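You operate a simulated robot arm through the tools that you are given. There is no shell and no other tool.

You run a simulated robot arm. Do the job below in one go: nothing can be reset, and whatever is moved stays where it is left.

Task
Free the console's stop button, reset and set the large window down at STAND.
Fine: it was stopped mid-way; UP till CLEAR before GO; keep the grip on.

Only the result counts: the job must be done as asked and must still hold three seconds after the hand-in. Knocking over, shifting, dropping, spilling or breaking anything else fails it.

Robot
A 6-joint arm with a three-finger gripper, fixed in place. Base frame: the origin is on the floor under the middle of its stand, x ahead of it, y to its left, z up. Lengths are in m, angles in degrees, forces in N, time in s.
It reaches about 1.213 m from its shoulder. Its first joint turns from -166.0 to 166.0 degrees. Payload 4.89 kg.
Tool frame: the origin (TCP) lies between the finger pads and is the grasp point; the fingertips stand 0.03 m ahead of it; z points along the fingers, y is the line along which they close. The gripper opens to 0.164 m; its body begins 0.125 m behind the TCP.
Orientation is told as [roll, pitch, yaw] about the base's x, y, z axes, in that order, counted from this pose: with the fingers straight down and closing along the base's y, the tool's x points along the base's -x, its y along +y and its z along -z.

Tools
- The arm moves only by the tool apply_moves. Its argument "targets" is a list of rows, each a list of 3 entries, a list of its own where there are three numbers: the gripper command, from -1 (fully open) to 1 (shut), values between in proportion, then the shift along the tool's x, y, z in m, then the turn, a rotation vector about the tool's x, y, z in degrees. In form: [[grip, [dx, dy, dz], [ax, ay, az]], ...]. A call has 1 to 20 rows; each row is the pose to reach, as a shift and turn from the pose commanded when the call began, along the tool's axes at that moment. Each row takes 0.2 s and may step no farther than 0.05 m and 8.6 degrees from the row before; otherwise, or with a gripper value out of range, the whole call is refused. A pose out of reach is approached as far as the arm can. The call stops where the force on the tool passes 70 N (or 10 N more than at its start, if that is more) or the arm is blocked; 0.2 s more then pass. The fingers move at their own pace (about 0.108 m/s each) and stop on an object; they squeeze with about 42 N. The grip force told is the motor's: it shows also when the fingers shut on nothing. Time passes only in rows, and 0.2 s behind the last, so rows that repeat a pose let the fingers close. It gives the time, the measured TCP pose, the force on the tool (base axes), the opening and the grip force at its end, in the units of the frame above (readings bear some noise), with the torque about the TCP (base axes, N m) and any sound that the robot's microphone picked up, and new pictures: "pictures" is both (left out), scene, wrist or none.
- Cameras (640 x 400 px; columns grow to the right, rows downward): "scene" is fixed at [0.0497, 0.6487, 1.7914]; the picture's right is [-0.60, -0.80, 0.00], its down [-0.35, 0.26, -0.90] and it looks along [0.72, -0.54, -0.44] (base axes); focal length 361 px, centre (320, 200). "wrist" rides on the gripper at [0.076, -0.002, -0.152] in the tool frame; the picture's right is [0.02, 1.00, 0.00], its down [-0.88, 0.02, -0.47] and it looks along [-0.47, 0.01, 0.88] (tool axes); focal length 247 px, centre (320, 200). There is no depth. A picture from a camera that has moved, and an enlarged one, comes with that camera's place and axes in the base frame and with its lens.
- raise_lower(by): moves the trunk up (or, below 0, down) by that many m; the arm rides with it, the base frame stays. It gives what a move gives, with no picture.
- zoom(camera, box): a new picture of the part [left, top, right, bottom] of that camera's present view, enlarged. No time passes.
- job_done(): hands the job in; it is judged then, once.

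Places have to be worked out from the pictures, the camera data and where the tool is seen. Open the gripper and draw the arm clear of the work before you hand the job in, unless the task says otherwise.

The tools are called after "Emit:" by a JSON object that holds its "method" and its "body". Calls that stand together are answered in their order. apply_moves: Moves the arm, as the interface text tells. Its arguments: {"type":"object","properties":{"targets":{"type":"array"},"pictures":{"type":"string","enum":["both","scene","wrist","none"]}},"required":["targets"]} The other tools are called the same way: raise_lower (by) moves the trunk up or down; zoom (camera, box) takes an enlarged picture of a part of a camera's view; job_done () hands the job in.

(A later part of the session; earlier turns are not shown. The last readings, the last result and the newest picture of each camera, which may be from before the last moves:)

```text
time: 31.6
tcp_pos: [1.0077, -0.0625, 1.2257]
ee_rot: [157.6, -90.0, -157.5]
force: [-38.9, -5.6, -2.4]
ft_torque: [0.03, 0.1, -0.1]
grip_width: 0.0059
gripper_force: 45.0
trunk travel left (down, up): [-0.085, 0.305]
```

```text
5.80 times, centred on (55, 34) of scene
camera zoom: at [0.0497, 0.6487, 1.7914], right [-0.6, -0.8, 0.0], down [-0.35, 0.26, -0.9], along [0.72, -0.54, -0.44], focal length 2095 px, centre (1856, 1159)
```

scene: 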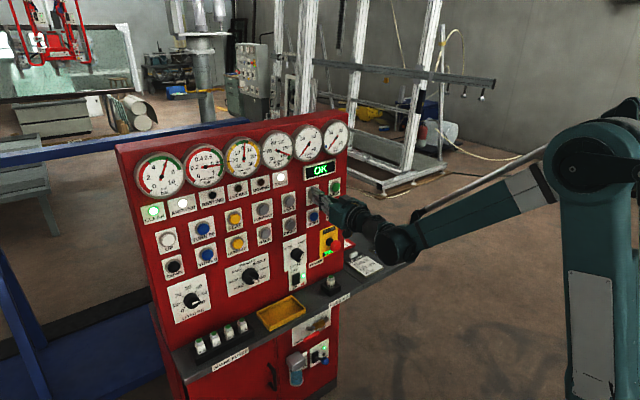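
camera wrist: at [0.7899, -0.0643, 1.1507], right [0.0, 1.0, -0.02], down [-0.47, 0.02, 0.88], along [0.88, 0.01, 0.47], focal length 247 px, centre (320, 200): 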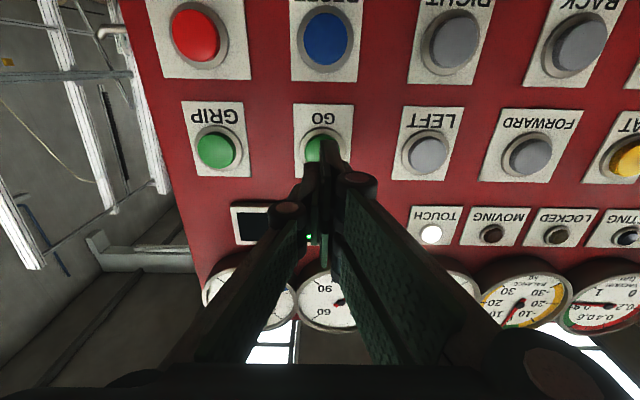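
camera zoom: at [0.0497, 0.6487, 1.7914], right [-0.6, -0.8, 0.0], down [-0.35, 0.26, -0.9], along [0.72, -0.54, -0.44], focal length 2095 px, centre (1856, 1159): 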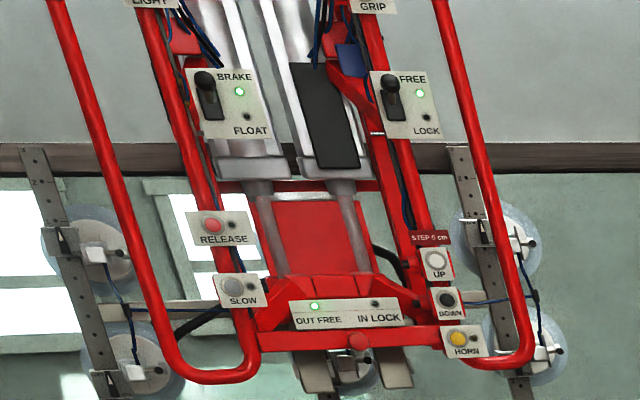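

The window hangs upright over the STAND beam; tilt and turn are 0. I release GO and move in front of DOWN at about (0.938, 0.461, 1.129).

Emit:
{"method": "apply_moves", "body": {"targets": [[1, [0, 0, -0.035], [0, 0, 0]], [1, [0, 0, -0.07], [0, 0, 0]], [1, [0.01, 0.044, -0.07], [0, 0, 0]], [1, [0.02, 0.088, -0.07], [0, 0, 0]], [1, [0.03, 0.132, -0.07], [0, 0, 0]], [1, [0.04, 0.176, -0.07], [0, 0, 0]], [1, [0.05, 0.22, -0.07], [0, 0, 0]], [1, [0.06, 0.264, -0.07], [0, 0, 0]], [1, [0.07, 0.308, -0.07], [0, 0, 0]], [1, [0.08, 0.352, -0.07], [0, 0, 0]], [1, [0.09, 0.396, -0.07], [0, 0, 0]], [1, [0.095, 0.44, -0.07], [0, 0, 0]], [1, [0.095, 0.484, -0.07], [0, 0, 0]], [1, [0.095, 0.522, -0.07], [0, 0, 0]], [1, [0.095, 0.522, -0.07], [0, 0, 0]]], "pictures": "both"}}

Emit:
{"method": "zoom", "body": {"camera": "wrist", "box": [200, 80, 440, 230]}}

Emit:
{"method": "zoom", "body": {"camera": "scene", "box": [120, 120, 360, 270]}}

```text
time: 34.8
tcp_pos: [0.94, 0.4575, 1.1288]
ee_rot: [19.7, -90.0, -19.7]
force: [0.6, -0.6, -0.2]
ft_torque: [0.02, 0.0, 0.09]
grip_width: 0.0
gripper_force: 44.9
trunk travel left (down, up): [-0.085, 0.305]
camera wrist: at [0.7875, 0.4562, 1.0542], right [0.0, 1.0, -0.02], down [-0.47, 0.02, 0.88], along [0.88, 0.01, 0.47], focal length 247 px, centre (320, 200)
```

scene: 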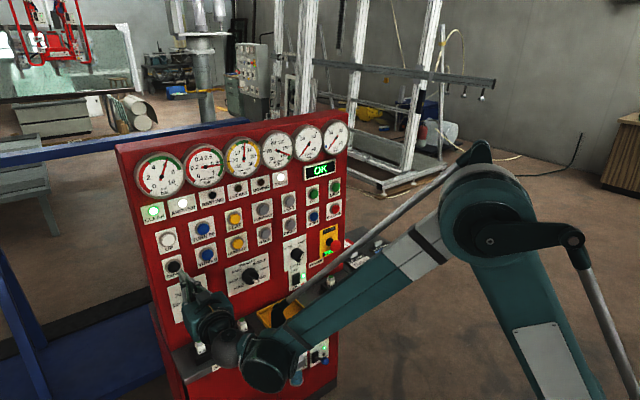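
wrist: 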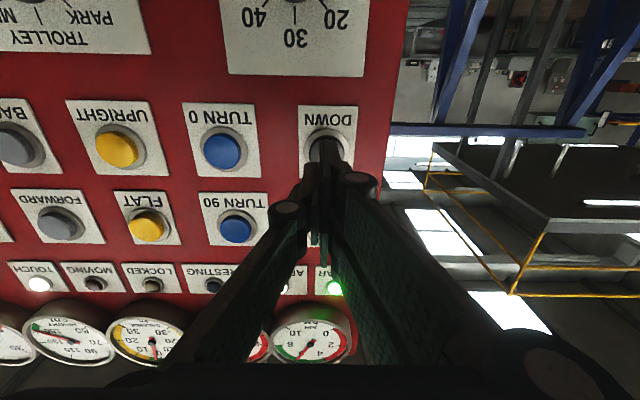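

```text
2.67 times, centred on (320, 155) of wrist
camera zoom: at [0.7875, 0.4562, 1.0542], right [0.0, 1.0, -0.02], down [-0.47, 0.02, 0.88], along [0.88, 0.01, 0.47], focal length 659 px, centre (320, 320)
```

zoom: 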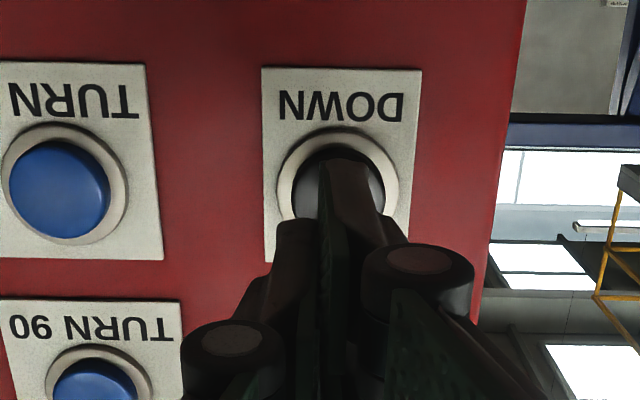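

```text
2.67 times, centred on (240, 195) of scene
camera zoom: at [0.0497, 0.6487, 1.7914], right [-0.6, -0.8, 0.0], down [-0.35, 0.26, -0.9], along [0.72, -0.54, -0.44], focal length 964 px, centre (533, 213)
```

zoom: 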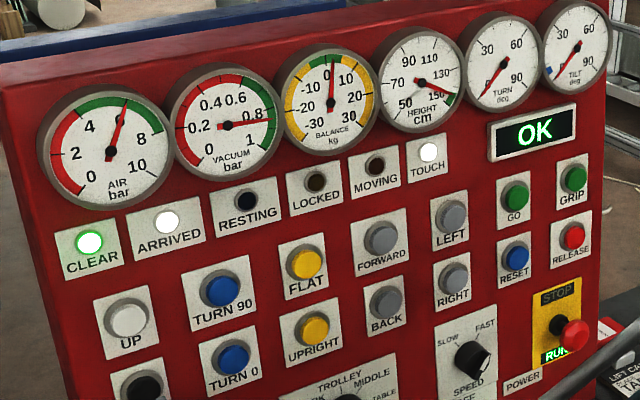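

DOWN is about 6 mm to +y of my axis. I press it with that correction, hold about 0.6 s, and check the lamps and the height.

Emit:
{"method": "apply_moves", "body": {"targets": [[1, [0.002, 0.006, 0.035], [0, 0, 0]], [1, [0.002, 0.006, 0.057], [0, 0, 0]], [1, [0.002, 0.006, 0.065], [0, 0, 0]], [1, [0.002, 0.006, 0.069], [0, 0, 0]], [1, [0.002, 0.006, 0.07], [0, 0, 0]], [1, [0.002, 0.006, 0.07], [0, 0, 0]]], "pictures": "scene"}}

Emit:
{"method": "zoom", "body": {"camera": "scene", "box": [120, 120, 360, 270]}}

Emit:
{"method": "zoom", "body": {"camera": "scene", "box": [0, 0, 240, 150]}}

```text
time: 36.2
tcp_pos: [1.0066, 0.4669, 1.1266]
ee_rot: [103.7, -90.0, -103.8]
force: [-36.0, -9.6, -11.5]
ft_torque: [0.0, 0.3, -0.23]
grip_width: 0.0061
gripper_force: 45.3
trunk travel left (down, up): [-0.085, 0.305]
heard: click
```

scene: 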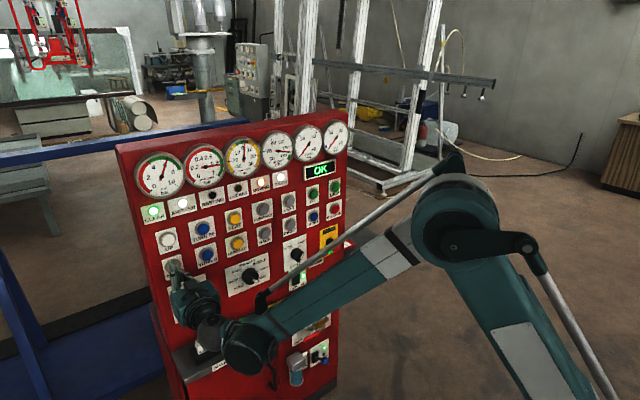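

```text
2.67 times, centred on (240, 195) of scene
camera zoom: at [0.0497, 0.6487, 1.7914], right [-0.6, -0.8, 0.0], down [-0.35, 0.26, -0.9], along [0.72, -0.54, -0.44], focal length 964 px, centre (533, 213)
```

zoom: 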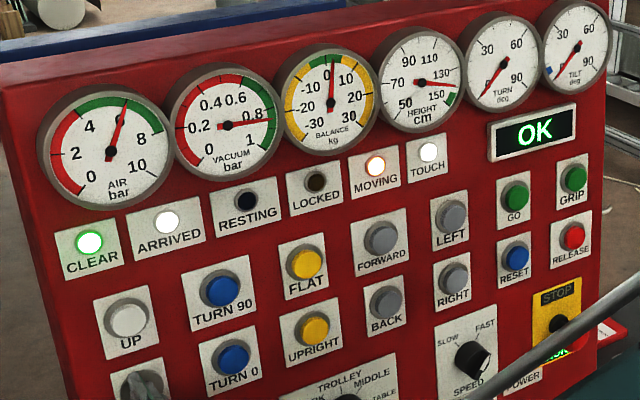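

```text
2.67 times, centred on (120, 75) of scene
camera zoom: at [0.0497, 0.6487, 1.7914], right [-0.6, -0.8, 0.0], down [-0.35, 0.26, -0.9], along [0.72, -0.54, -0.44], focal length 964 px, centre (853, 533)
```

zoom: 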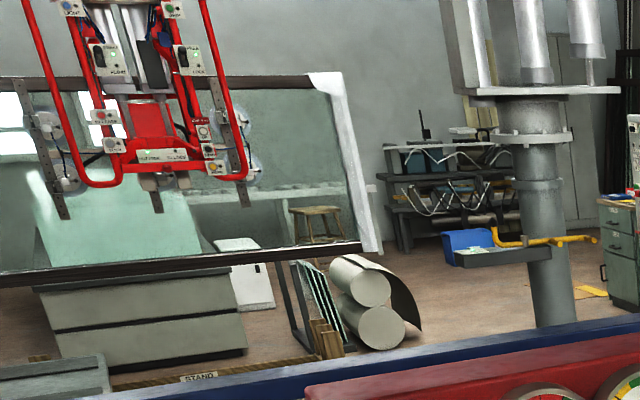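

It is lowering (height ≈138, MOVING lit). I keep DOWN held for about another second and check.

Emit:
{"method": "apply_moves", "body": {"targets": [[1, [0, 0, 0], [0, 0, 0]], [1, [0, 0, 0], [0, 0, 0]], [1, [0, 0, 0], [0, 0, 0]], [1, [0, 0, 0], [0, 0, 0]]], "pictures": "scene"}}

Emit:
{"method": "zoom", "body": {"camera": "scene", "box": [120, 120, 360, 270]}}

Emit:
{"method": "zoom", "body": {"camera": "scene", "box": [0, 0, 240, 150]}}

```text
time: 37.2
tcp_pos: [1.0074, 0.4654, 1.1271]
ee_rot: [163.1, -90.0, -163.0]
force: [-36.7, -7.2, -9.0]
ft_torque: [0.02, 0.17, -0.13]
grip_width: 0.006
gripper_force: 45.1
trunk travel left (down, up): [-0.085, 0.305]
```

scene: 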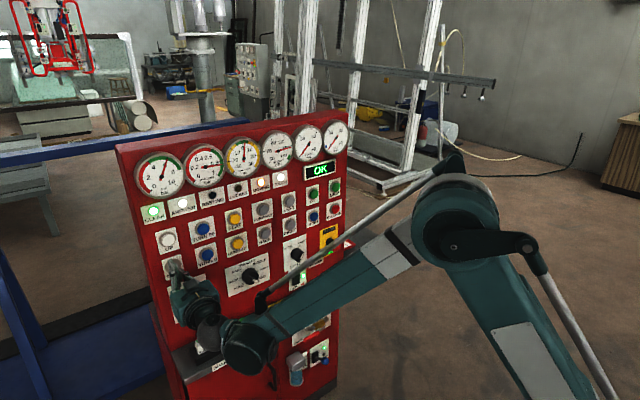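

```text
2.67 times, centred on (240, 195) of scene
camera zoom: at [0.0497, 0.6487, 1.7914], right [-0.6, -0.8, 0.0], down [-0.35, 0.26, -0.9], along [0.72, -0.54, -0.44], focal length 964 px, centre (533, 213)
```

zoom: 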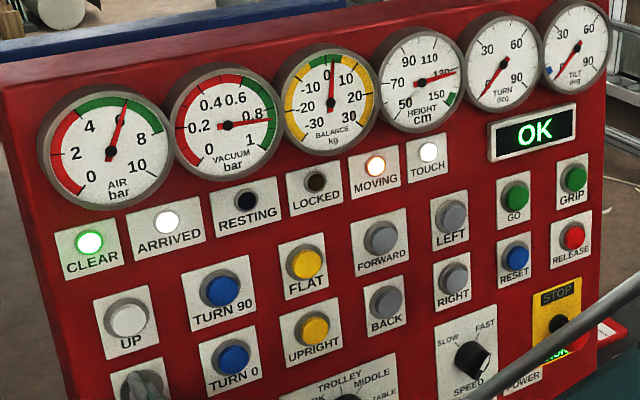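

```text
2.67 times, centred on (120, 75) of scene
camera zoom: at [0.0497, 0.6487, 1.7914], right [-0.6, -0.8, 0.0], down [-0.35, 0.26, -0.9], along [0.72, -0.54, -0.44], focal length 964 px, centre (853, 533)
```

zoom: 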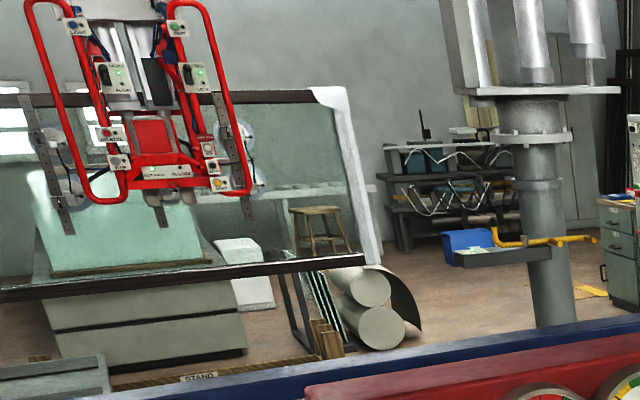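

Height ≈130 now, still MOVING and not RESTING; the bottom rail is still well above the STAND beam. I hold another 1.2 s.

Emit:
{"method": "apply_moves", "body": {"targets": [[1, [0, 0, 0], [0, 0, 0]], [1, [0, 0, 0], [0, 0, 0]], [1, [0, 0, 0], [0, 0, 0]], [1, [0, 0, 0], [0, 0, 0]], [1, [0, 0, 0], [0, 0, 0]]], "pictures": "scene"}}

Emit:
{"method": "zoom", "body": {"camera": "scene", "box": [120, 120, 360, 270]}}

Emit:
{"method": "zoom", "body": {"camera": "scene", "box": [0, 0, 240, 150]}}

```text
time: 38.4
tcp_pos: [1.0073, 0.4667, 1.128]
ee_rot: [172.0, -90.0, -171.8]
force: [-34.4, -3.3, -4.6]
ft_torque: [0.0, 0.11, -0.04]
grip_width: 0.0058
gripper_force: 44.6
trunk travel left (down, up): [-0.085, 0.305]
```

scene: 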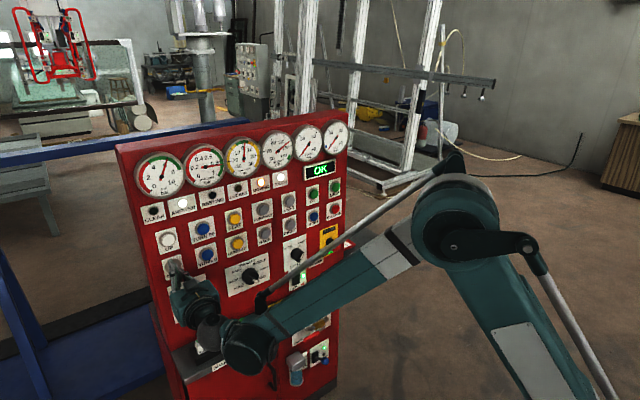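

```text
2.67 times, centred on (240, 195) of scene
camera zoom: at [0.0497, 0.6487, 1.7914], right [-0.6, -0.8, 0.0], down [-0.35, 0.26, -0.9], along [0.72, -0.54, -0.44], focal length 964 px, centre (533, 213)
```

zoom: 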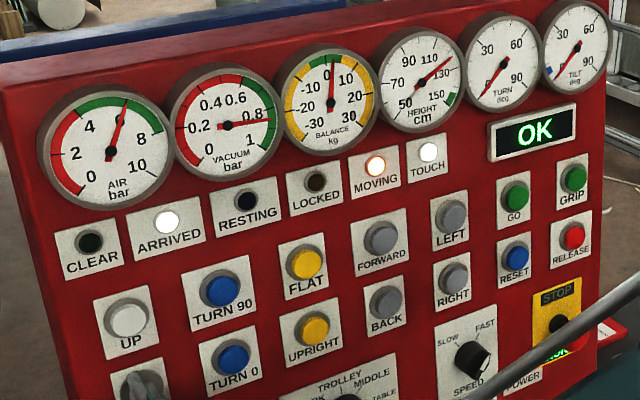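

```text
2.67 times, centred on (120, 75) of scene
camera zoom: at [0.0497, 0.6487, 1.7914], right [-0.6, -0.8, 0.0], down [-0.35, 0.26, -0.9], along [0.72, -0.54, -0.44], focal length 964 px, centre (853, 533)
```

zoom: 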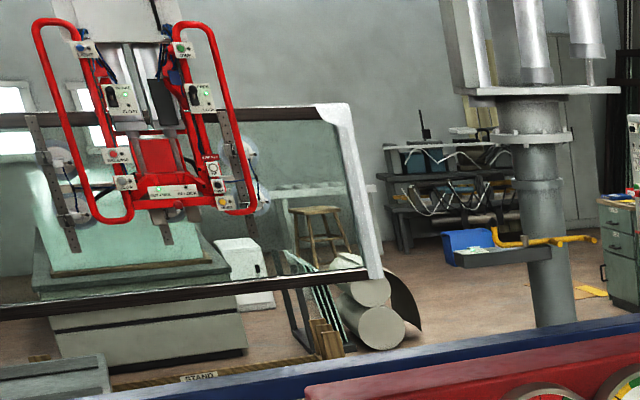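

Height ≈122; about 45 cm to go by the picture scale. I hold for 1.6 s more.

Emit:
{"method": "apply_moves", "body": {"targets": [[1, [0, 0, 0], [0, 0, 0]], [1, [0, 0, 0], [0, 0, 0]], [1, [0, 0, 0], [0, 0, 0]], [1, [0, 0, 0], [0, 0, 0]], [1, [0, 0, 0], [0, 0, 0]], [1, [0, 0, 0], [0, 0, 0]], [1, [0, 0, 0], [0, 0, 0]]], "pictures": "scene"}}

Emit:
{"method": "zoom", "body": {"camera": "scene", "box": [120, 120, 360, 270]}}

Emit:
{"method": "zoom", "body": {"camera": "scene", "box": [0, 0, 240, 150]}}

```text
time: 40.0
tcp_pos: [1.0078, 0.4656, 1.1277]
ee_rot: [177.2, -89.9, -177.1]
force: [-35.1, -1.5, -0.9]
ft_torque: [-0.03, 0.0, 0.08]
grip_width: 0.0061
gripper_force: 45.3
trunk travel left (down, up): [-0.085, 0.305]
```

scene: 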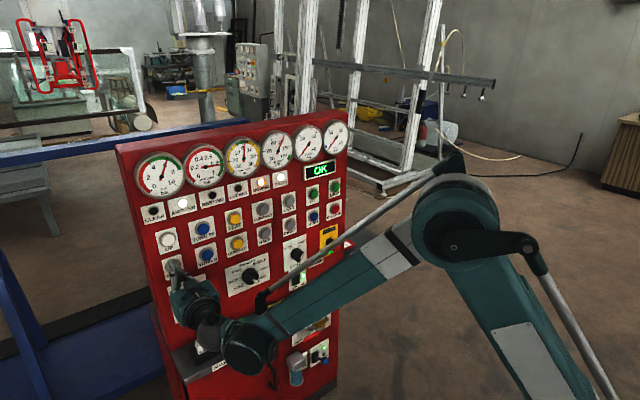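

```text
2.67 times, centred on (240, 195) of scene
camera zoom: at [0.0497, 0.6487, 1.7914], right [-0.6, -0.8, 0.0], down [-0.35, 0.26, -0.9], along [0.72, -0.54, -0.44], focal length 964 px, centre (533, 213)
```

zoom: 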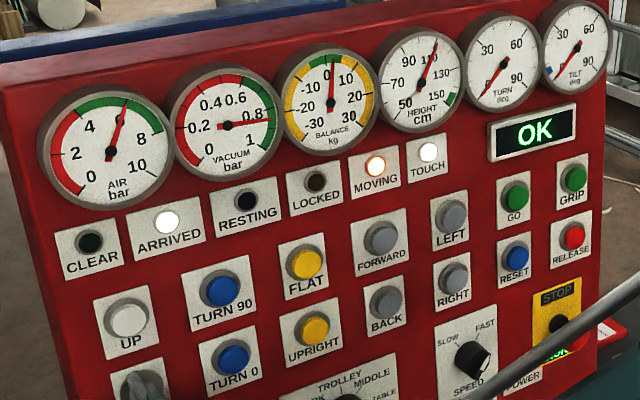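

```text
2.67 times, centred on (120, 75) of scene
camera zoom: at [0.0497, 0.6487, 1.7914], right [-0.6, -0.8, 0.0], down [-0.35, 0.26, -0.9], along [0.72, -0.54, -0.44], focal length 964 px, centre (853, 533)
```

zoom: 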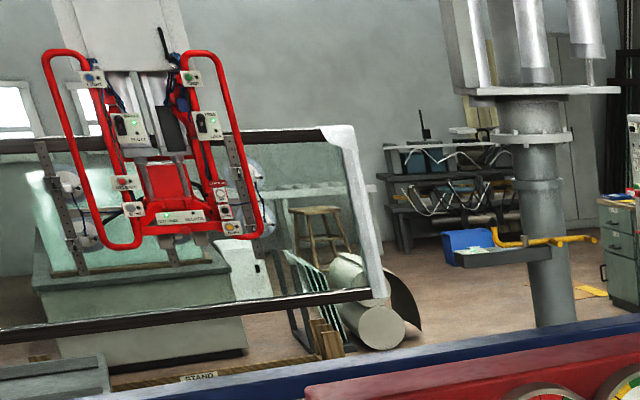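

Height ≈112 and closing on the beam; RESTING still off. I hold 1.2 s more.

Emit:
{"method": "apply_moves", "body": {"targets": [[1, [0, 0, 0], [0, 0, 0]], [1, [0, 0, 0], [0, 0, 0]], [1, [0, 0, 0], [0, 0, 0]], [1, [0, 0, 0], [0, 0, 0]], [1, [0, 0, 0], [0, 0, 0]]], "pictures": "scene"}}

Emit:
{"method": "zoom", "body": {"camera": "scene", "box": [120, 120, 360, 270]}}

Emit:
{"method": "zoom", "body": {"camera": "scene", "box": [0, 0, 240, 150]}}

```text
time: 41.2
tcp_pos: [1.0061, 0.4664, 1.1288]
ee_rot: [176.0, -89.9, -176.0]
force: [-34.3, 0.4, 0.1]
ft_torque: [0.04, -0.02, 0.04]
grip_width: 0.0059
gripper_force: 44.3
trunk travel left (down, up): [-0.085, 0.305]
```

scene: 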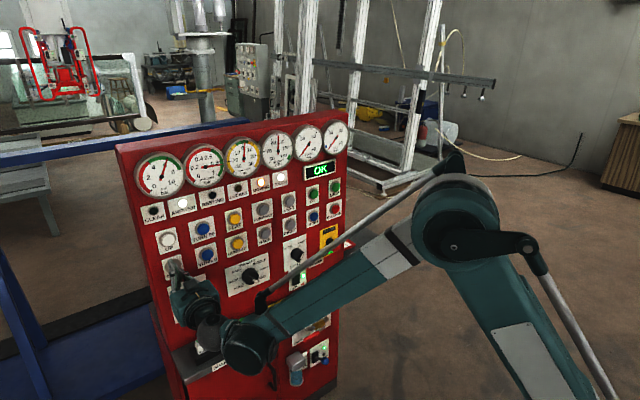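

```text
2.67 times, centred on (240, 195) of scene
camera zoom: at [0.0497, 0.6487, 1.7914], right [-0.6, -0.8, 0.0], down [-0.35, 0.26, -0.9], along [0.72, -0.54, -0.44], focal length 964 px, centre (533, 213)
```

zoom: 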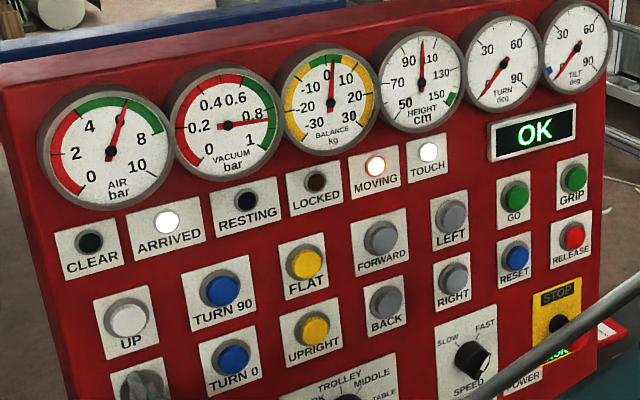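

```text
2.67 times, centred on (120, 75) of scene
camera zoom: at [0.0497, 0.6487, 1.7914], right [-0.6, -0.8, 0.0], down [-0.35, 0.26, -0.9], along [0.72, -0.54, -0.44], focal length 964 px, centre (853, 533)
```

zoom: 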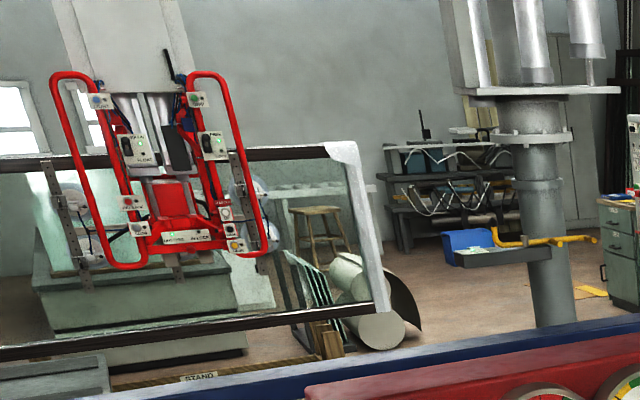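

Height ≈103; roughly 15 cm left by the picture. I continue in shorter steps, 0.8 s now.

Emit:
{"method": "apply_moves", "body": {"targets": [[1, [0, 0, 0], [0, 0, 0]], [1, [0, 0, 0], [0, 0, 0]], [1, [0, 0, 0], [0, 0, 0]]], "pictures": "scene"}}

Emit:
{"method": "zoom", "body": {"camera": "scene", "box": [120, 120, 360, 270]}}

Emit:
{"method": "zoom", "body": {"camera": "scene", "box": [0, 60, 160, 160]}}

```text
time: 42.0
tcp_pos: [1.0068, 0.4663, 1.128]
ee_rot: [178.5, -89.9, -178.4]
force: [-33.5, 1.2, -0.1]
ft_torque: [0.02, 0.0, 0.09]
grip_width: 0.006
gripper_force: 44.9
trunk travel left (down, up): [-0.085, 0.305]
```

scene: 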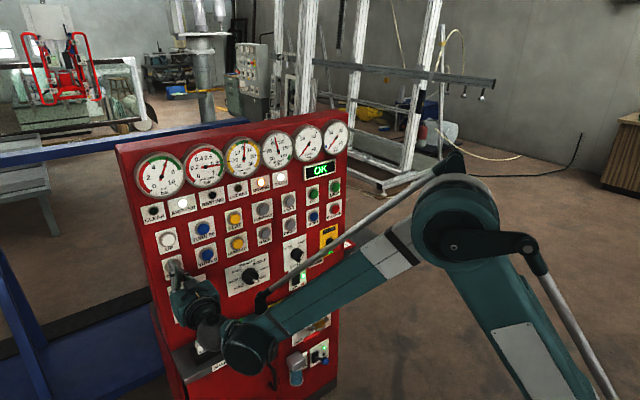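

```text
2.67 times, centred on (240, 195) of scene
camera zoom: at [0.0497, 0.6487, 1.7914], right [-0.6, -0.8, 0.0], down [-0.35, 0.26, -0.9], along [0.72, -0.54, -0.44], focal length 964 px, centre (533, 213)
```

zoom: 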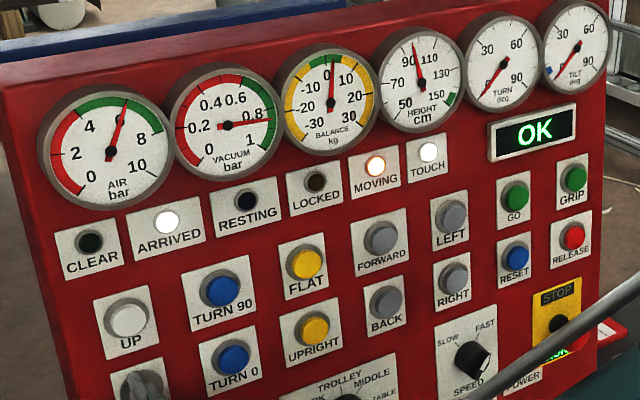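

```text
4.00 times, centred on (80, 110) of scene
camera zoom: at [0.0497, 0.6487, 1.7914], right [-0.6, -0.8, 0.0], down [-0.35, 0.26, -0.9], along [0.72, -0.54, -0.44], focal length 1446 px, centre (1280, 560)
```

zoom: 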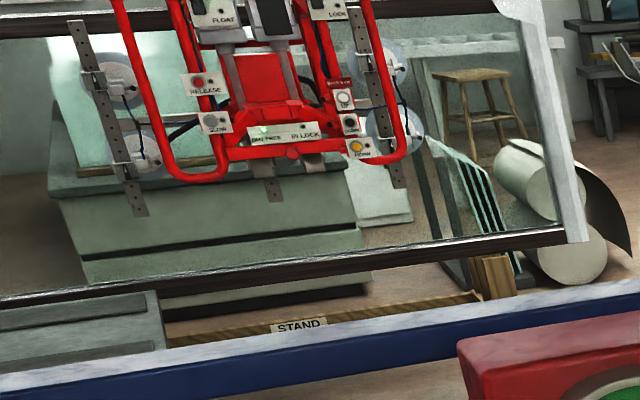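

Height ≈97, ARRIVED and MOVING lit, rail still above the beam. I hold 0.8 s more.

Emit:
{"method": "apply_moves", "body": {"targets": [[1, [0, 0, 0], [0, 0, 0]], [1, [0, 0, 0], [0, 0, 0]], [1, [0, 0, 0], [0, 0, 0]]], "pictures": "scene"}}

Emit:
{"method": "zoom", "body": {"camera": "scene", "box": [120, 120, 360, 270]}}

Emit:
{"method": "zoom", "body": {"camera": "scene", "box": [0, 60, 160, 160]}}

```text
time: 42.8
tcp_pos: [1.0065, 0.4668, 1.1274]
ee_rot: [179.7, -90.1, -179.6]
force: [-35.3, 1.3, -0.6]
ft_torque: [-0.02, 0.01, 0.06]
grip_width: 0.0058
gripper_force: 44.7
trunk travel left (down, up): [-0.085, 0.305]
```

scene: 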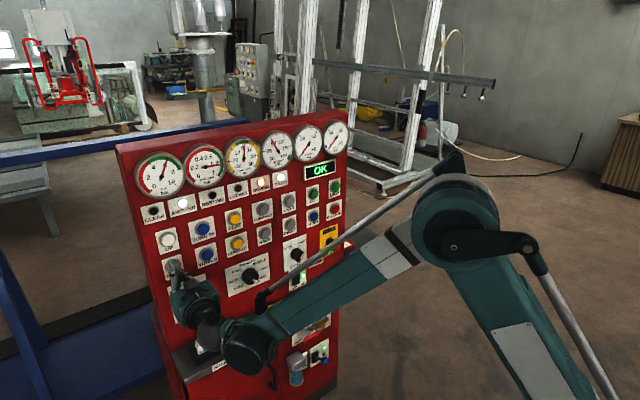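

```text
2.67 times, centred on (240, 195) of scene
camera zoom: at [0.0497, 0.6487, 1.7914], right [-0.6, -0.8, 0.0], down [-0.35, 0.26, -0.9], along [0.72, -0.54, -0.44], focal length 964 px, centre (533, 213)
```

zoom: 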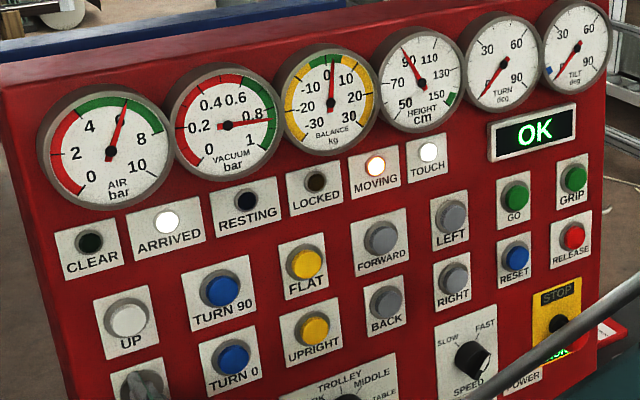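

```text
4.00 times, centred on (80, 110) of scene
camera zoom: at [0.0497, 0.6487, 1.7914], right [-0.6, -0.8, 0.0], down [-0.35, 0.26, -0.9], along [0.72, -0.54, -0.44], focal length 1446 px, centre (1280, 560)
```

zoom: 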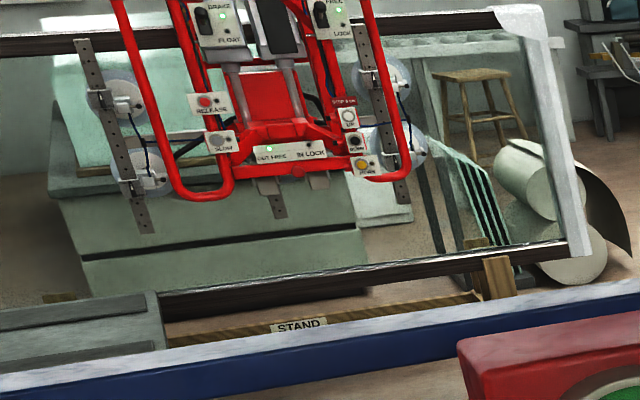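

Height ≈90; the rail is entering between the stop blocks of the stand, about 6–7 cm above the beam. I go in 0.4 s steps now.

Emit:
{"method": "apply_moves", "body": {"targets": [[1, [0, 0, 0], [0, 0, 0]]], "pictures": "scene"}}

Emit:
{"method": "zoom", "body": {"camera": "scene", "box": [120, 120, 360, 270]}}

Emit:
{"method": "zoom", "body": {"camera": "scene", "box": [0, 60, 160, 160]}}

```text
time: 43.2
tcp_pos: [1.0071, 0.4654, 1.1282]
ee_rot: [176.5, -89.9, -176.3]
force: [-34.6, 1.2, 0.3]
ft_torque: [0.02, -0.03, 0.07]
grip_width: 0.006
gripper_force: 45.2
trunk travel left (down, up): [-0.085, 0.305]
```

scene: 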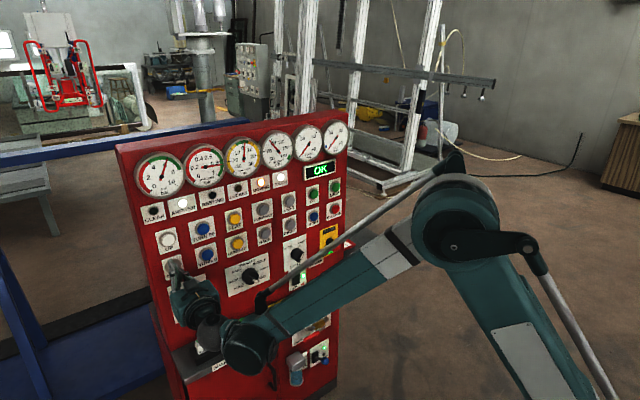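

```text
2.67 times, centred on (240, 195) of scene
camera zoom: at [0.0497, 0.6487, 1.7914], right [-0.6, -0.8, 0.0], down [-0.35, 0.26, -0.9], along [0.72, -0.54, -0.44], focal length 964 px, centre (533, 213)
```

zoom: 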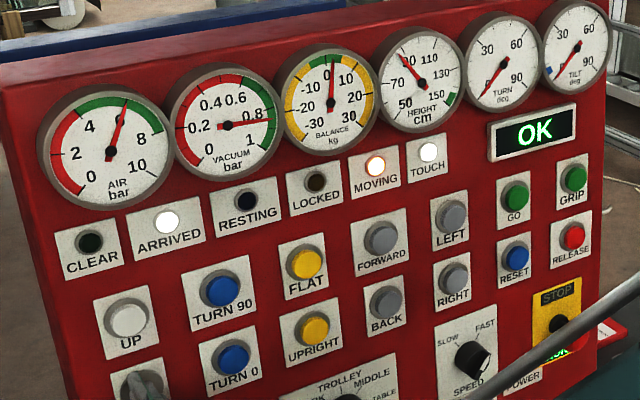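

```text
4.00 times, centred on (80, 110) of scene
camera zoom: at [0.0497, 0.6487, 1.7914], right [-0.6, -0.8, 0.0], down [-0.35, 0.26, -0.9], along [0.72, -0.54, -0.44], focal length 1446 px, centre (1280, 560)
```

zoom: 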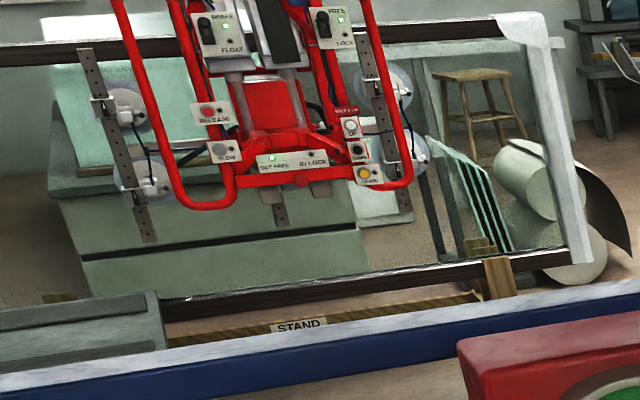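

Height ≈87 and the rail is sitting into the slot, RESTING not yet lit. Another 0.4 s.

Emit:
{"method": "apply_moves", "body": {"targets": [[1, [0, 0, 0], [0, 0, 0]]], "pictures": "scene"}}

Emit:
{"method": "zoom", "body": {"camera": "scene", "box": [120, 120, 360, 270]}}

Emit:
{"method": "zoom", "body": {"camera": "scene", "box": [0, 60, 160, 160]}}

```text
time: 43.6
tcp_pos: [1.0075, 0.4669, 1.1284]
ee_rot: [177.6, -90.0, -177.8]
force: [-34.3, 1.0, 0.4]
ft_torque: [0.01, -0.02, 0.07]
grip_width: 0.0061
gripper_force: 45.2
trunk travel left (down, up): [-0.085, 0.305]
```

scene: 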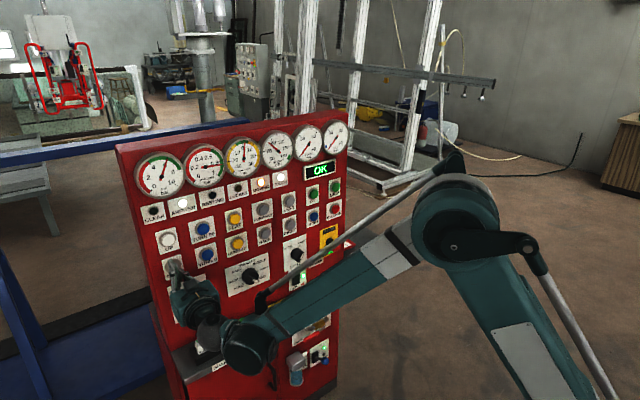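

```text
2.67 times, centred on (240, 195) of scene
camera zoom: at [0.0497, 0.6487, 1.7914], right [-0.6, -0.8, 0.0], down [-0.35, 0.26, -0.9], along [0.72, -0.54, -0.44], focal length 964 px, centre (533, 213)
```

zoom: 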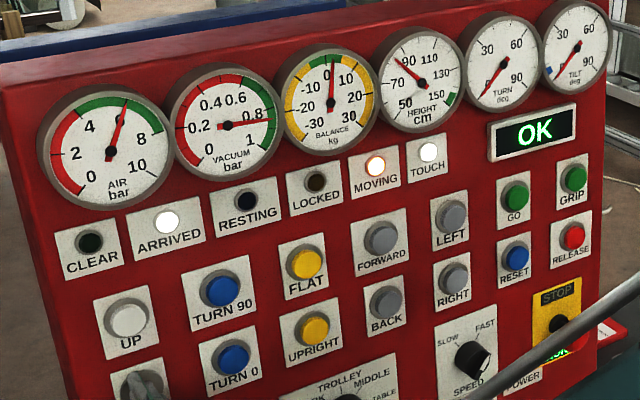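

```text
4.00 times, centred on (80, 110) of scene
camera zoom: at [0.0497, 0.6487, 1.7914], right [-0.6, -0.8, 0.0], down [-0.35, 0.26, -0.9], along [0.72, -0.54, -0.44], focal length 1446 px, centre (1280, 560)
```

zoom: 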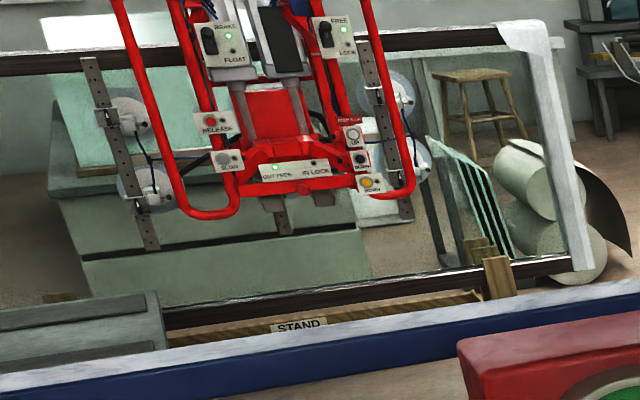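

Height ≈84; the rail is only 2–3 cm above the beam. Another 0.4 s.

Emit:
{"method": "apply_moves", "body": {"targets": [[1, [0, 0, 0], [0, 0, 0]]], "pictures": "scene"}}

Emit:
{"method": "zoom", "body": {"camera": "scene", "box": [120, 120, 360, 270]}}

Emit:
{"method": "zoom", "body": {"camera": "scene", "box": [0, 60, 160, 160]}}

```text
time: 44.0
tcp_pos: [1.007, 0.4671, 1.1282]
ee_rot: [177.8, -90.0, -177.7]
force: [-34.4, 1.6, 0.4]
ft_torque: [0.01, 0.01, 0.05]
grip_width: 0.0057
gripper_force: 44.4
trunk travel left (down, up): [-0.085, 0.305]
```

scene: 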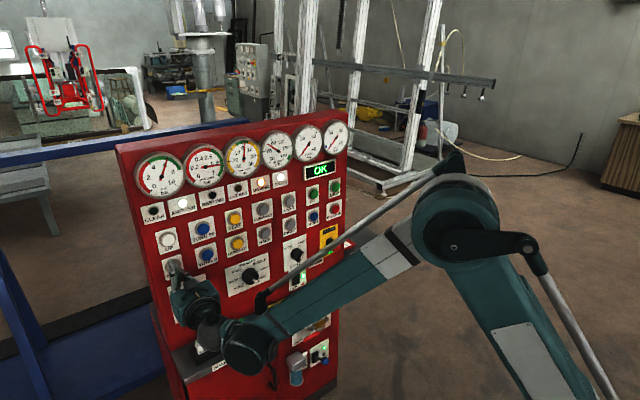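

```text
2.67 times, centred on (240, 195) of scene
camera zoom: at [0.0497, 0.6487, 1.7914], right [-0.6, -0.8, 0.0], down [-0.35, 0.26, -0.9], along [0.72, -0.54, -0.44], focal length 964 px, centre (533, 213)
```

zoom: 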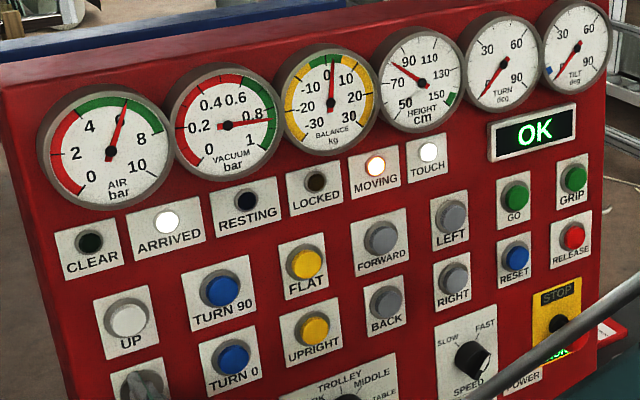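

```text
4.00 times, centred on (80, 110) of scene
camera zoom: at [0.0497, 0.6487, 1.7914], right [-0.6, -0.8, 0.0], down [-0.35, 0.26, -0.9], along [0.72, -0.54, -0.44], focal length 1446 px, centre (1280, 560)
```

zoom: 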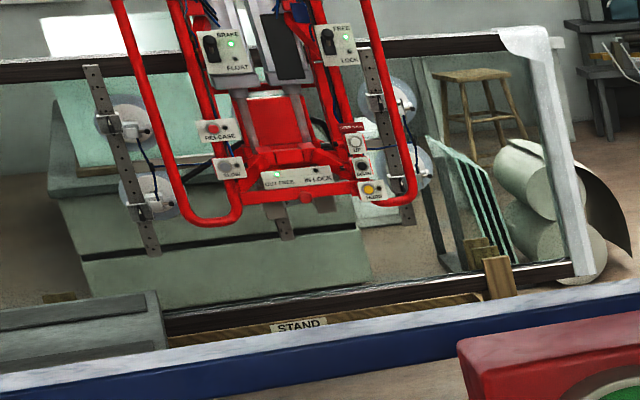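

Height ≈81, nearly down; RESTING is still off. Another 0.4 s.

Emit:
{"method": "apply_moves", "body": {"targets": [[1, [0, 0, 0], [0, 0, 0]]], "pictures": "scene"}}

Emit:
{"method": "zoom", "body": {"camera": "scene", "box": [120, 120, 360, 270]}}

Emit:
{"method": "zoom", "body": {"camera": "scene", "box": [0, 60, 160, 160]}}

```text
time: 44.4
tcp_pos: [1.0072, 0.4661, 1.1276]
ee_rot: [177.6, -89.9, -177.3]
force: [-33.6, 1.3, 0.3]
ft_torque: [-0.01, -0.03, 0.04]
grip_width: 0.0059
gripper_force: 45.0
trunk travel left (down, up): [-0.085, 0.305]
```

scene: 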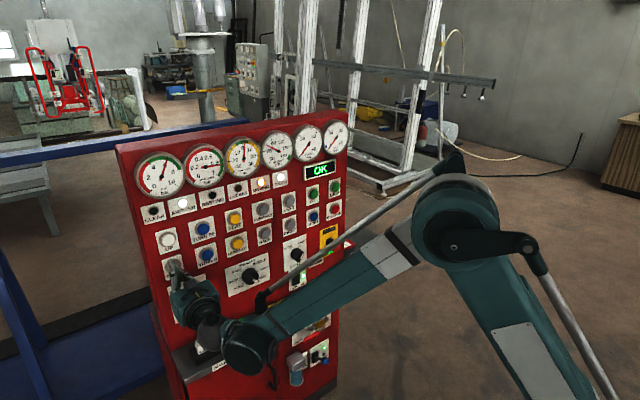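

```text
2.67 times, centred on (240, 195) of scene
camera zoom: at [0.0497, 0.6487, 1.7914], right [-0.6, -0.8, 0.0], down [-0.35, 0.26, -0.9], along [0.72, -0.54, -0.44], focal length 964 px, centre (533, 213)
```

zoom: 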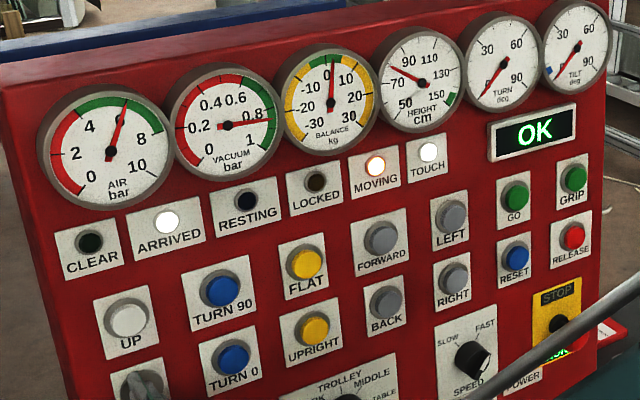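

```text
4.00 times, centred on (80, 110) of scene
camera zoom: at [0.0497, 0.6487, 1.7914], right [-0.6, -0.8, 0.0], down [-0.35, 0.26, -0.9], along [0.72, -0.54, -0.44], focal length 1446 px, centre (1280, 560)
```

zoom: 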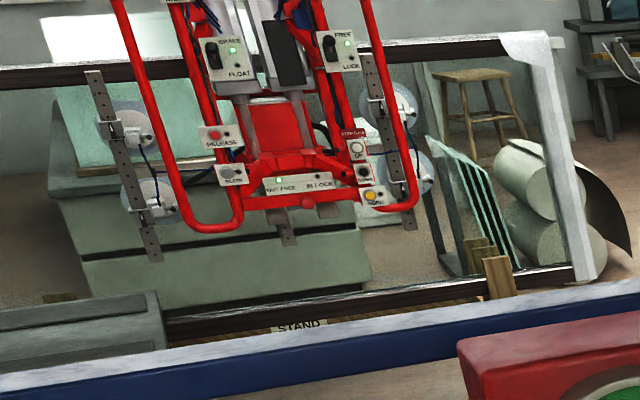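

The rail is about at beam level in the picture, height ≈78, RESTING not lit yet. Another 0.4 s.

Emit:
{"method": "apply_moves", "body": {"targets": [[1, [0, 0, 0], [0, 0, 0]]], "pictures": "scene"}}

Emit:
{"method": "zoom", "body": {"camera": "scene", "box": [120, 120, 360, 270]}}

Emit:
{"method": "zoom", "body": {"camera": "scene", "box": [0, 60, 160, 160]}}

```text
time: 44.8
tcp_pos: [1.007, 0.4673, 1.1274]
ee_rot: [175.7, -89.9, -175.6]
force: [-34.5, 1.2, -0.1]
ft_torque: [-0.05, -0.03, 0.07]
grip_width: 0.0059
gripper_force: 45.1
trunk travel left (down, up): [-0.085, 0.305]
```

scene: 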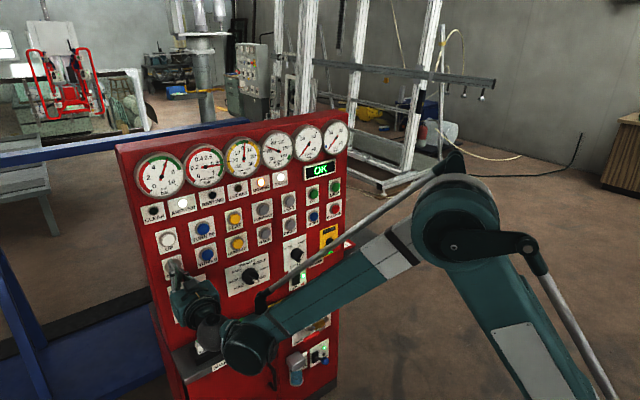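

```text
2.67 times, centred on (240, 195) of scene
camera zoom: at [0.0497, 0.6487, 1.7914], right [-0.6, -0.8, 0.0], down [-0.35, 0.26, -0.9], along [0.72, -0.54, -0.44], focal length 964 px, centre (533, 213)
```

zoom: 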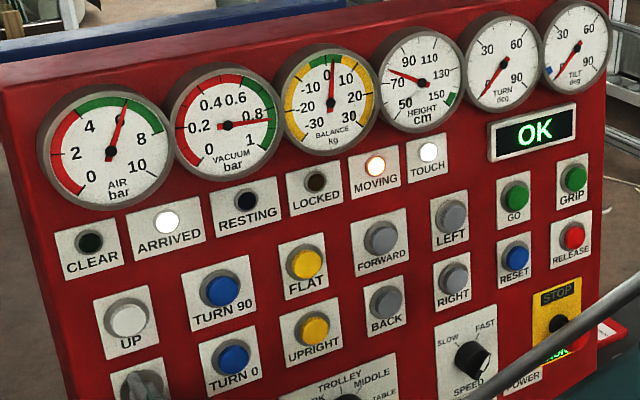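

```text
4.00 times, centred on (80, 110) of scene
camera zoom: at [0.0497, 0.6487, 1.7914], right [-0.6, -0.8, 0.0], down [-0.35, 0.26, -0.9], along [0.72, -0.54, -0.44], focal length 1446 px, centre (1280, 560)
```

zoom: 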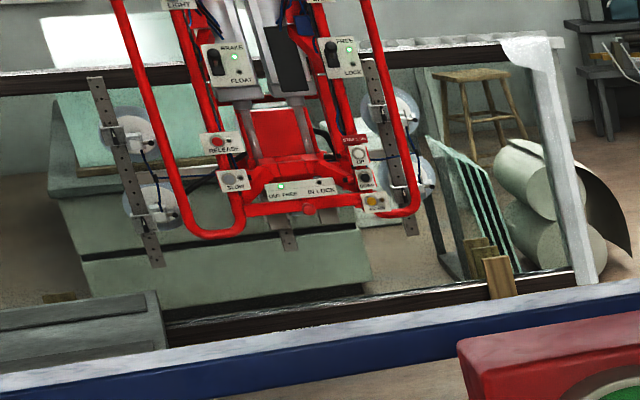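

The rail is between the stand's stop blocks (front block overlaps it), height ≈75, still MOVING. Another 0.4 s.

Emit:
{"method": "apply_moves", "body": {"targets": [[1, [0, 0, 0], [0, 0, 0]]], "pictures": "scene"}}

Emit:
{"method": "zoom", "body": {"camera": "scene", "box": [120, 120, 360, 270]}}

Emit:
{"method": "zoom", "body": {"camera": "scene", "box": [0, 60, 160, 160]}}

```text
time: 45.2
tcp_pos: [1.007, 0.4664, 1.1274]
ee_rot: [178.1, -90.0, -177.9]
force: [-34.8, 1.4, 0.3]
ft_torque: [0.0, -0.01, 0.06]
grip_width: 0.006
gripper_force: 45.5
trunk travel left (down, up): [-0.085, 0.305]
```

scene: 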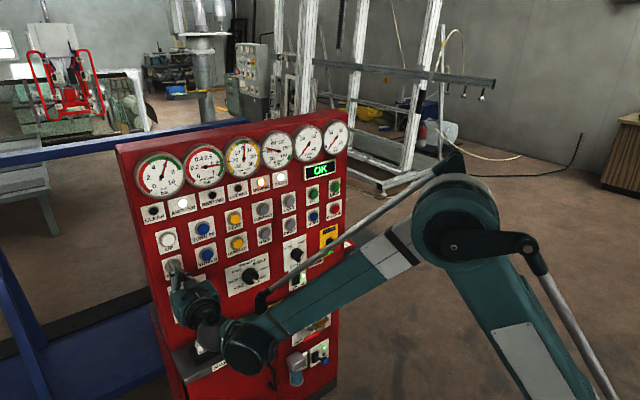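

```text
2.67 times, centred on (240, 195) of scene
camera zoom: at [0.0497, 0.6487, 1.7914], right [-0.6, -0.8, 0.0], down [-0.35, 0.26, -0.9], along [0.72, -0.54, -0.44], focal length 964 px, centre (533, 213)
```

zoom: 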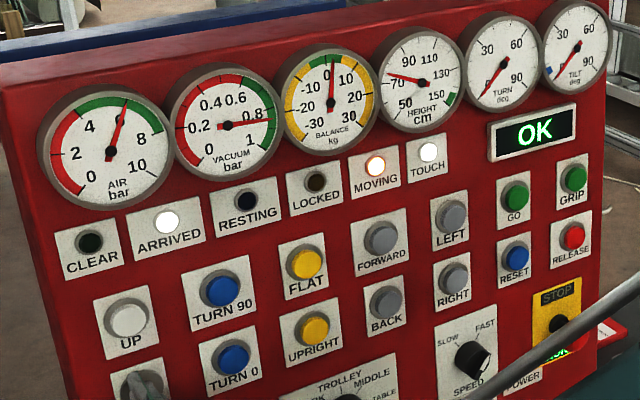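

```text
4.00 times, centred on (80, 110) of scene
camera zoom: at [0.0497, 0.6487, 1.7914], right [-0.6, -0.8, 0.0], down [-0.35, 0.26, -0.9], along [0.72, -0.54, -0.44], focal length 1446 px, centre (1280, 560)
```

zoom: 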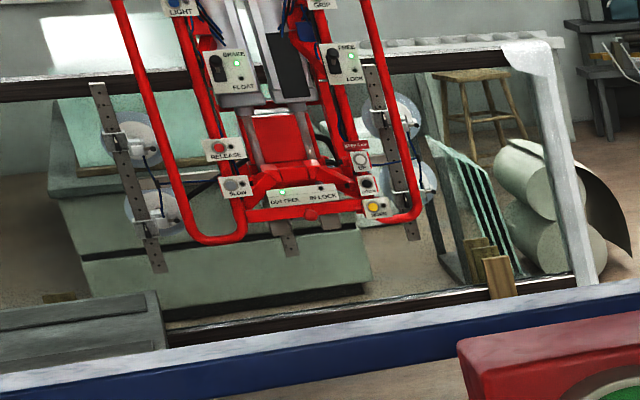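

It is still creeping down (≈73 cm) and seems to slow near the landing. Another 0.4 s.

Emit:
{"method": "apply_moves", "body": {"targets": [[1, [0, 0, 0], [0, 0, 0]]], "pictures": "scene"}}

Emit:
{"method": "zoom", "body": {"camera": "scene", "box": [120, 120, 360, 270]}}

Emit:
{"method": "zoom", "body": {"camera": "scene", "box": [0, 60, 160, 160]}}

```text
time: 45.6
tcp_pos: [1.0073, 0.4669, 1.1284]
ee_rot: [178.4, -90.0, -178.3]
force: [-34.5, 0.2, -0.1]
ft_torque: [0.01, 0.02, 0.05]
grip_width: 0.0061
gripper_force: 45.4
trunk travel left (down, up): [-0.085, 0.305]
```

scene: 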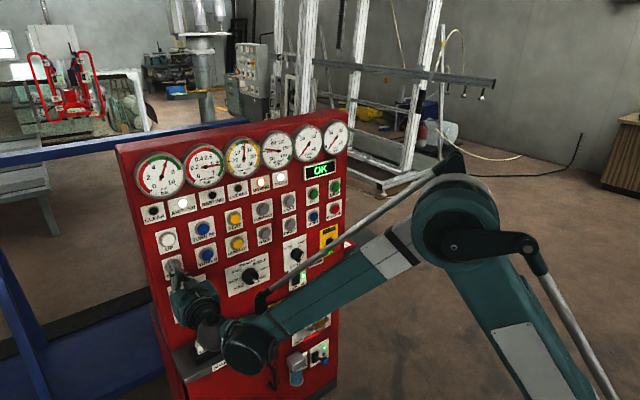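

```text
2.67 times, centred on (240, 195) of scene
camera zoom: at [0.0497, 0.6487, 1.7914], right [-0.6, -0.8, 0.0], down [-0.35, 0.26, -0.9], along [0.72, -0.54, -0.44], focal length 964 px, centre (533, 213)
```

zoom: 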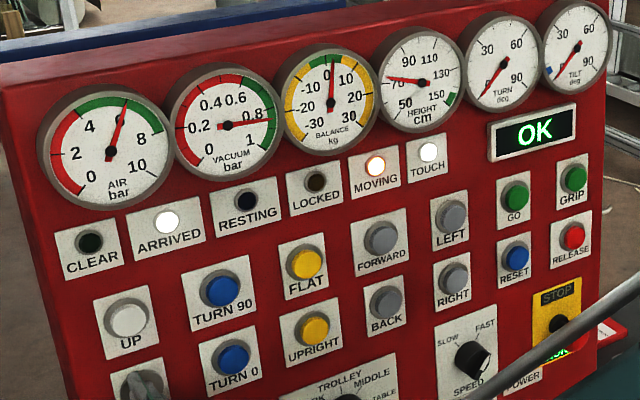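

```text
4.00 times, centred on (80, 110) of scene
camera zoom: at [0.0497, 0.6487, 1.7914], right [-0.6, -0.8, 0.0], down [-0.35, 0.26, -0.9], along [0.72, -0.54, -0.44], focal length 1446 px, centre (1280, 560)
```

zoom: 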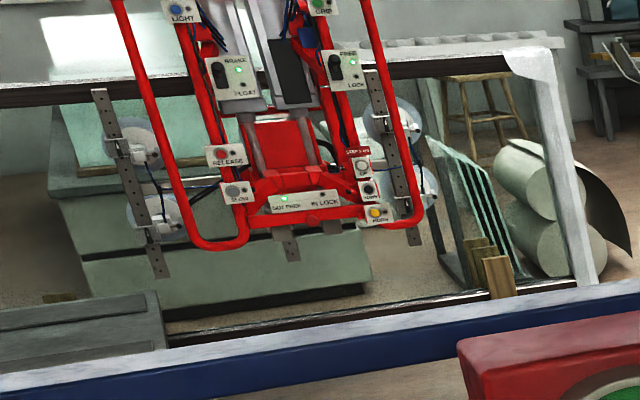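

Descent has slowed markedly (≈71–72 cm), so it is braking automatically for the landing. I keep DOWN held for 0.6 s more.

Emit:
{"method": "apply_moves", "body": {"targets": [[1, [0, 0, 0], [0, 0, 0]], [1, [0, 0, 0], [0, 0, 0]]], "pictures": "scene"}}

Emit:
{"method": "zoom", "body": {"camera": "scene", "box": [120, 120, 360, 270]}}

Emit:
{"method": "zoom", "body": {"camera": "scene", "box": [0, 60, 160, 160]}}

```text
time: 46.2
tcp_pos: [1.0077, 0.4666, 1.1275]
ee_rot: [177.8, -90.0, -177.5]
force: [-34.5, 0.1, -0.2]
ft_torque: [0.02, 0.03, 0.07]
grip_width: 0.0058
gripper_force: 45.3
trunk travel left (down, up): [-0.085, 0.305]
```

scene: 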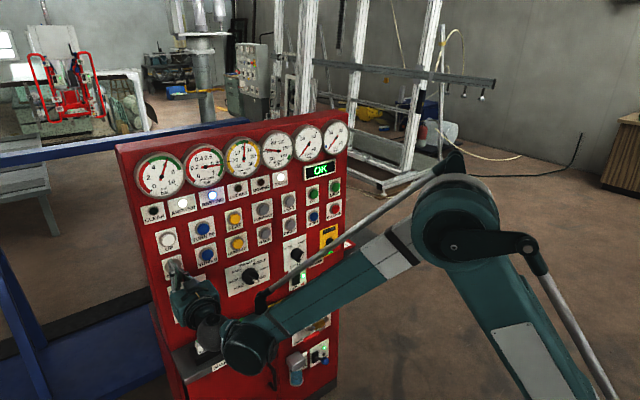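

```text
2.67 times, centred on (240, 195) of scene
camera zoom: at [0.0497, 0.6487, 1.7914], right [-0.6, -0.8, 0.0], down [-0.35, 0.26, -0.9], along [0.72, -0.54, -0.44], focal length 964 px, centre (533, 213)
```

zoom: 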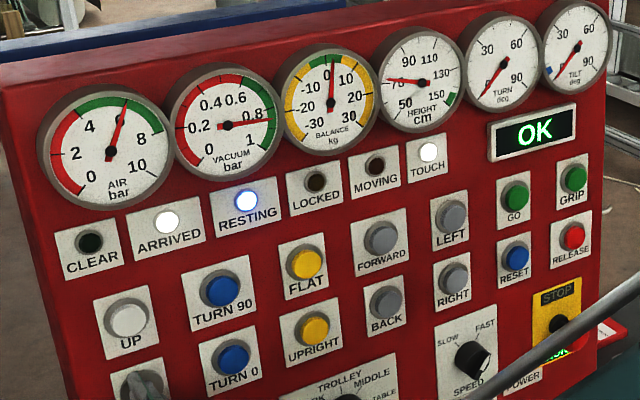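

```text
4.00 times, centred on (80, 110) of scene
camera zoom: at [0.0497, 0.6487, 1.7914], right [-0.6, -0.8, 0.0], down [-0.35, 0.26, -0.9], along [0.72, -0.54, -0.44], focal length 1446 px, centre (1280, 560)
```

zoom: 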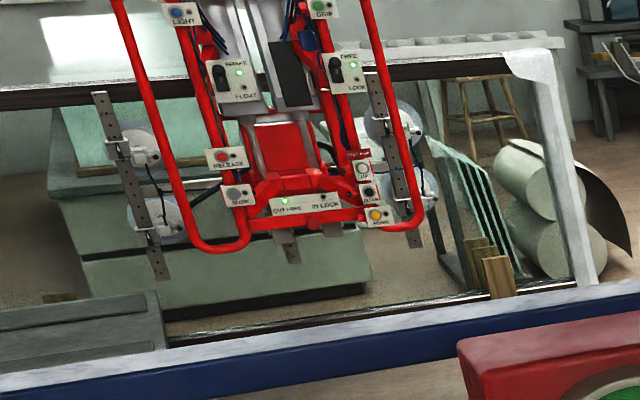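

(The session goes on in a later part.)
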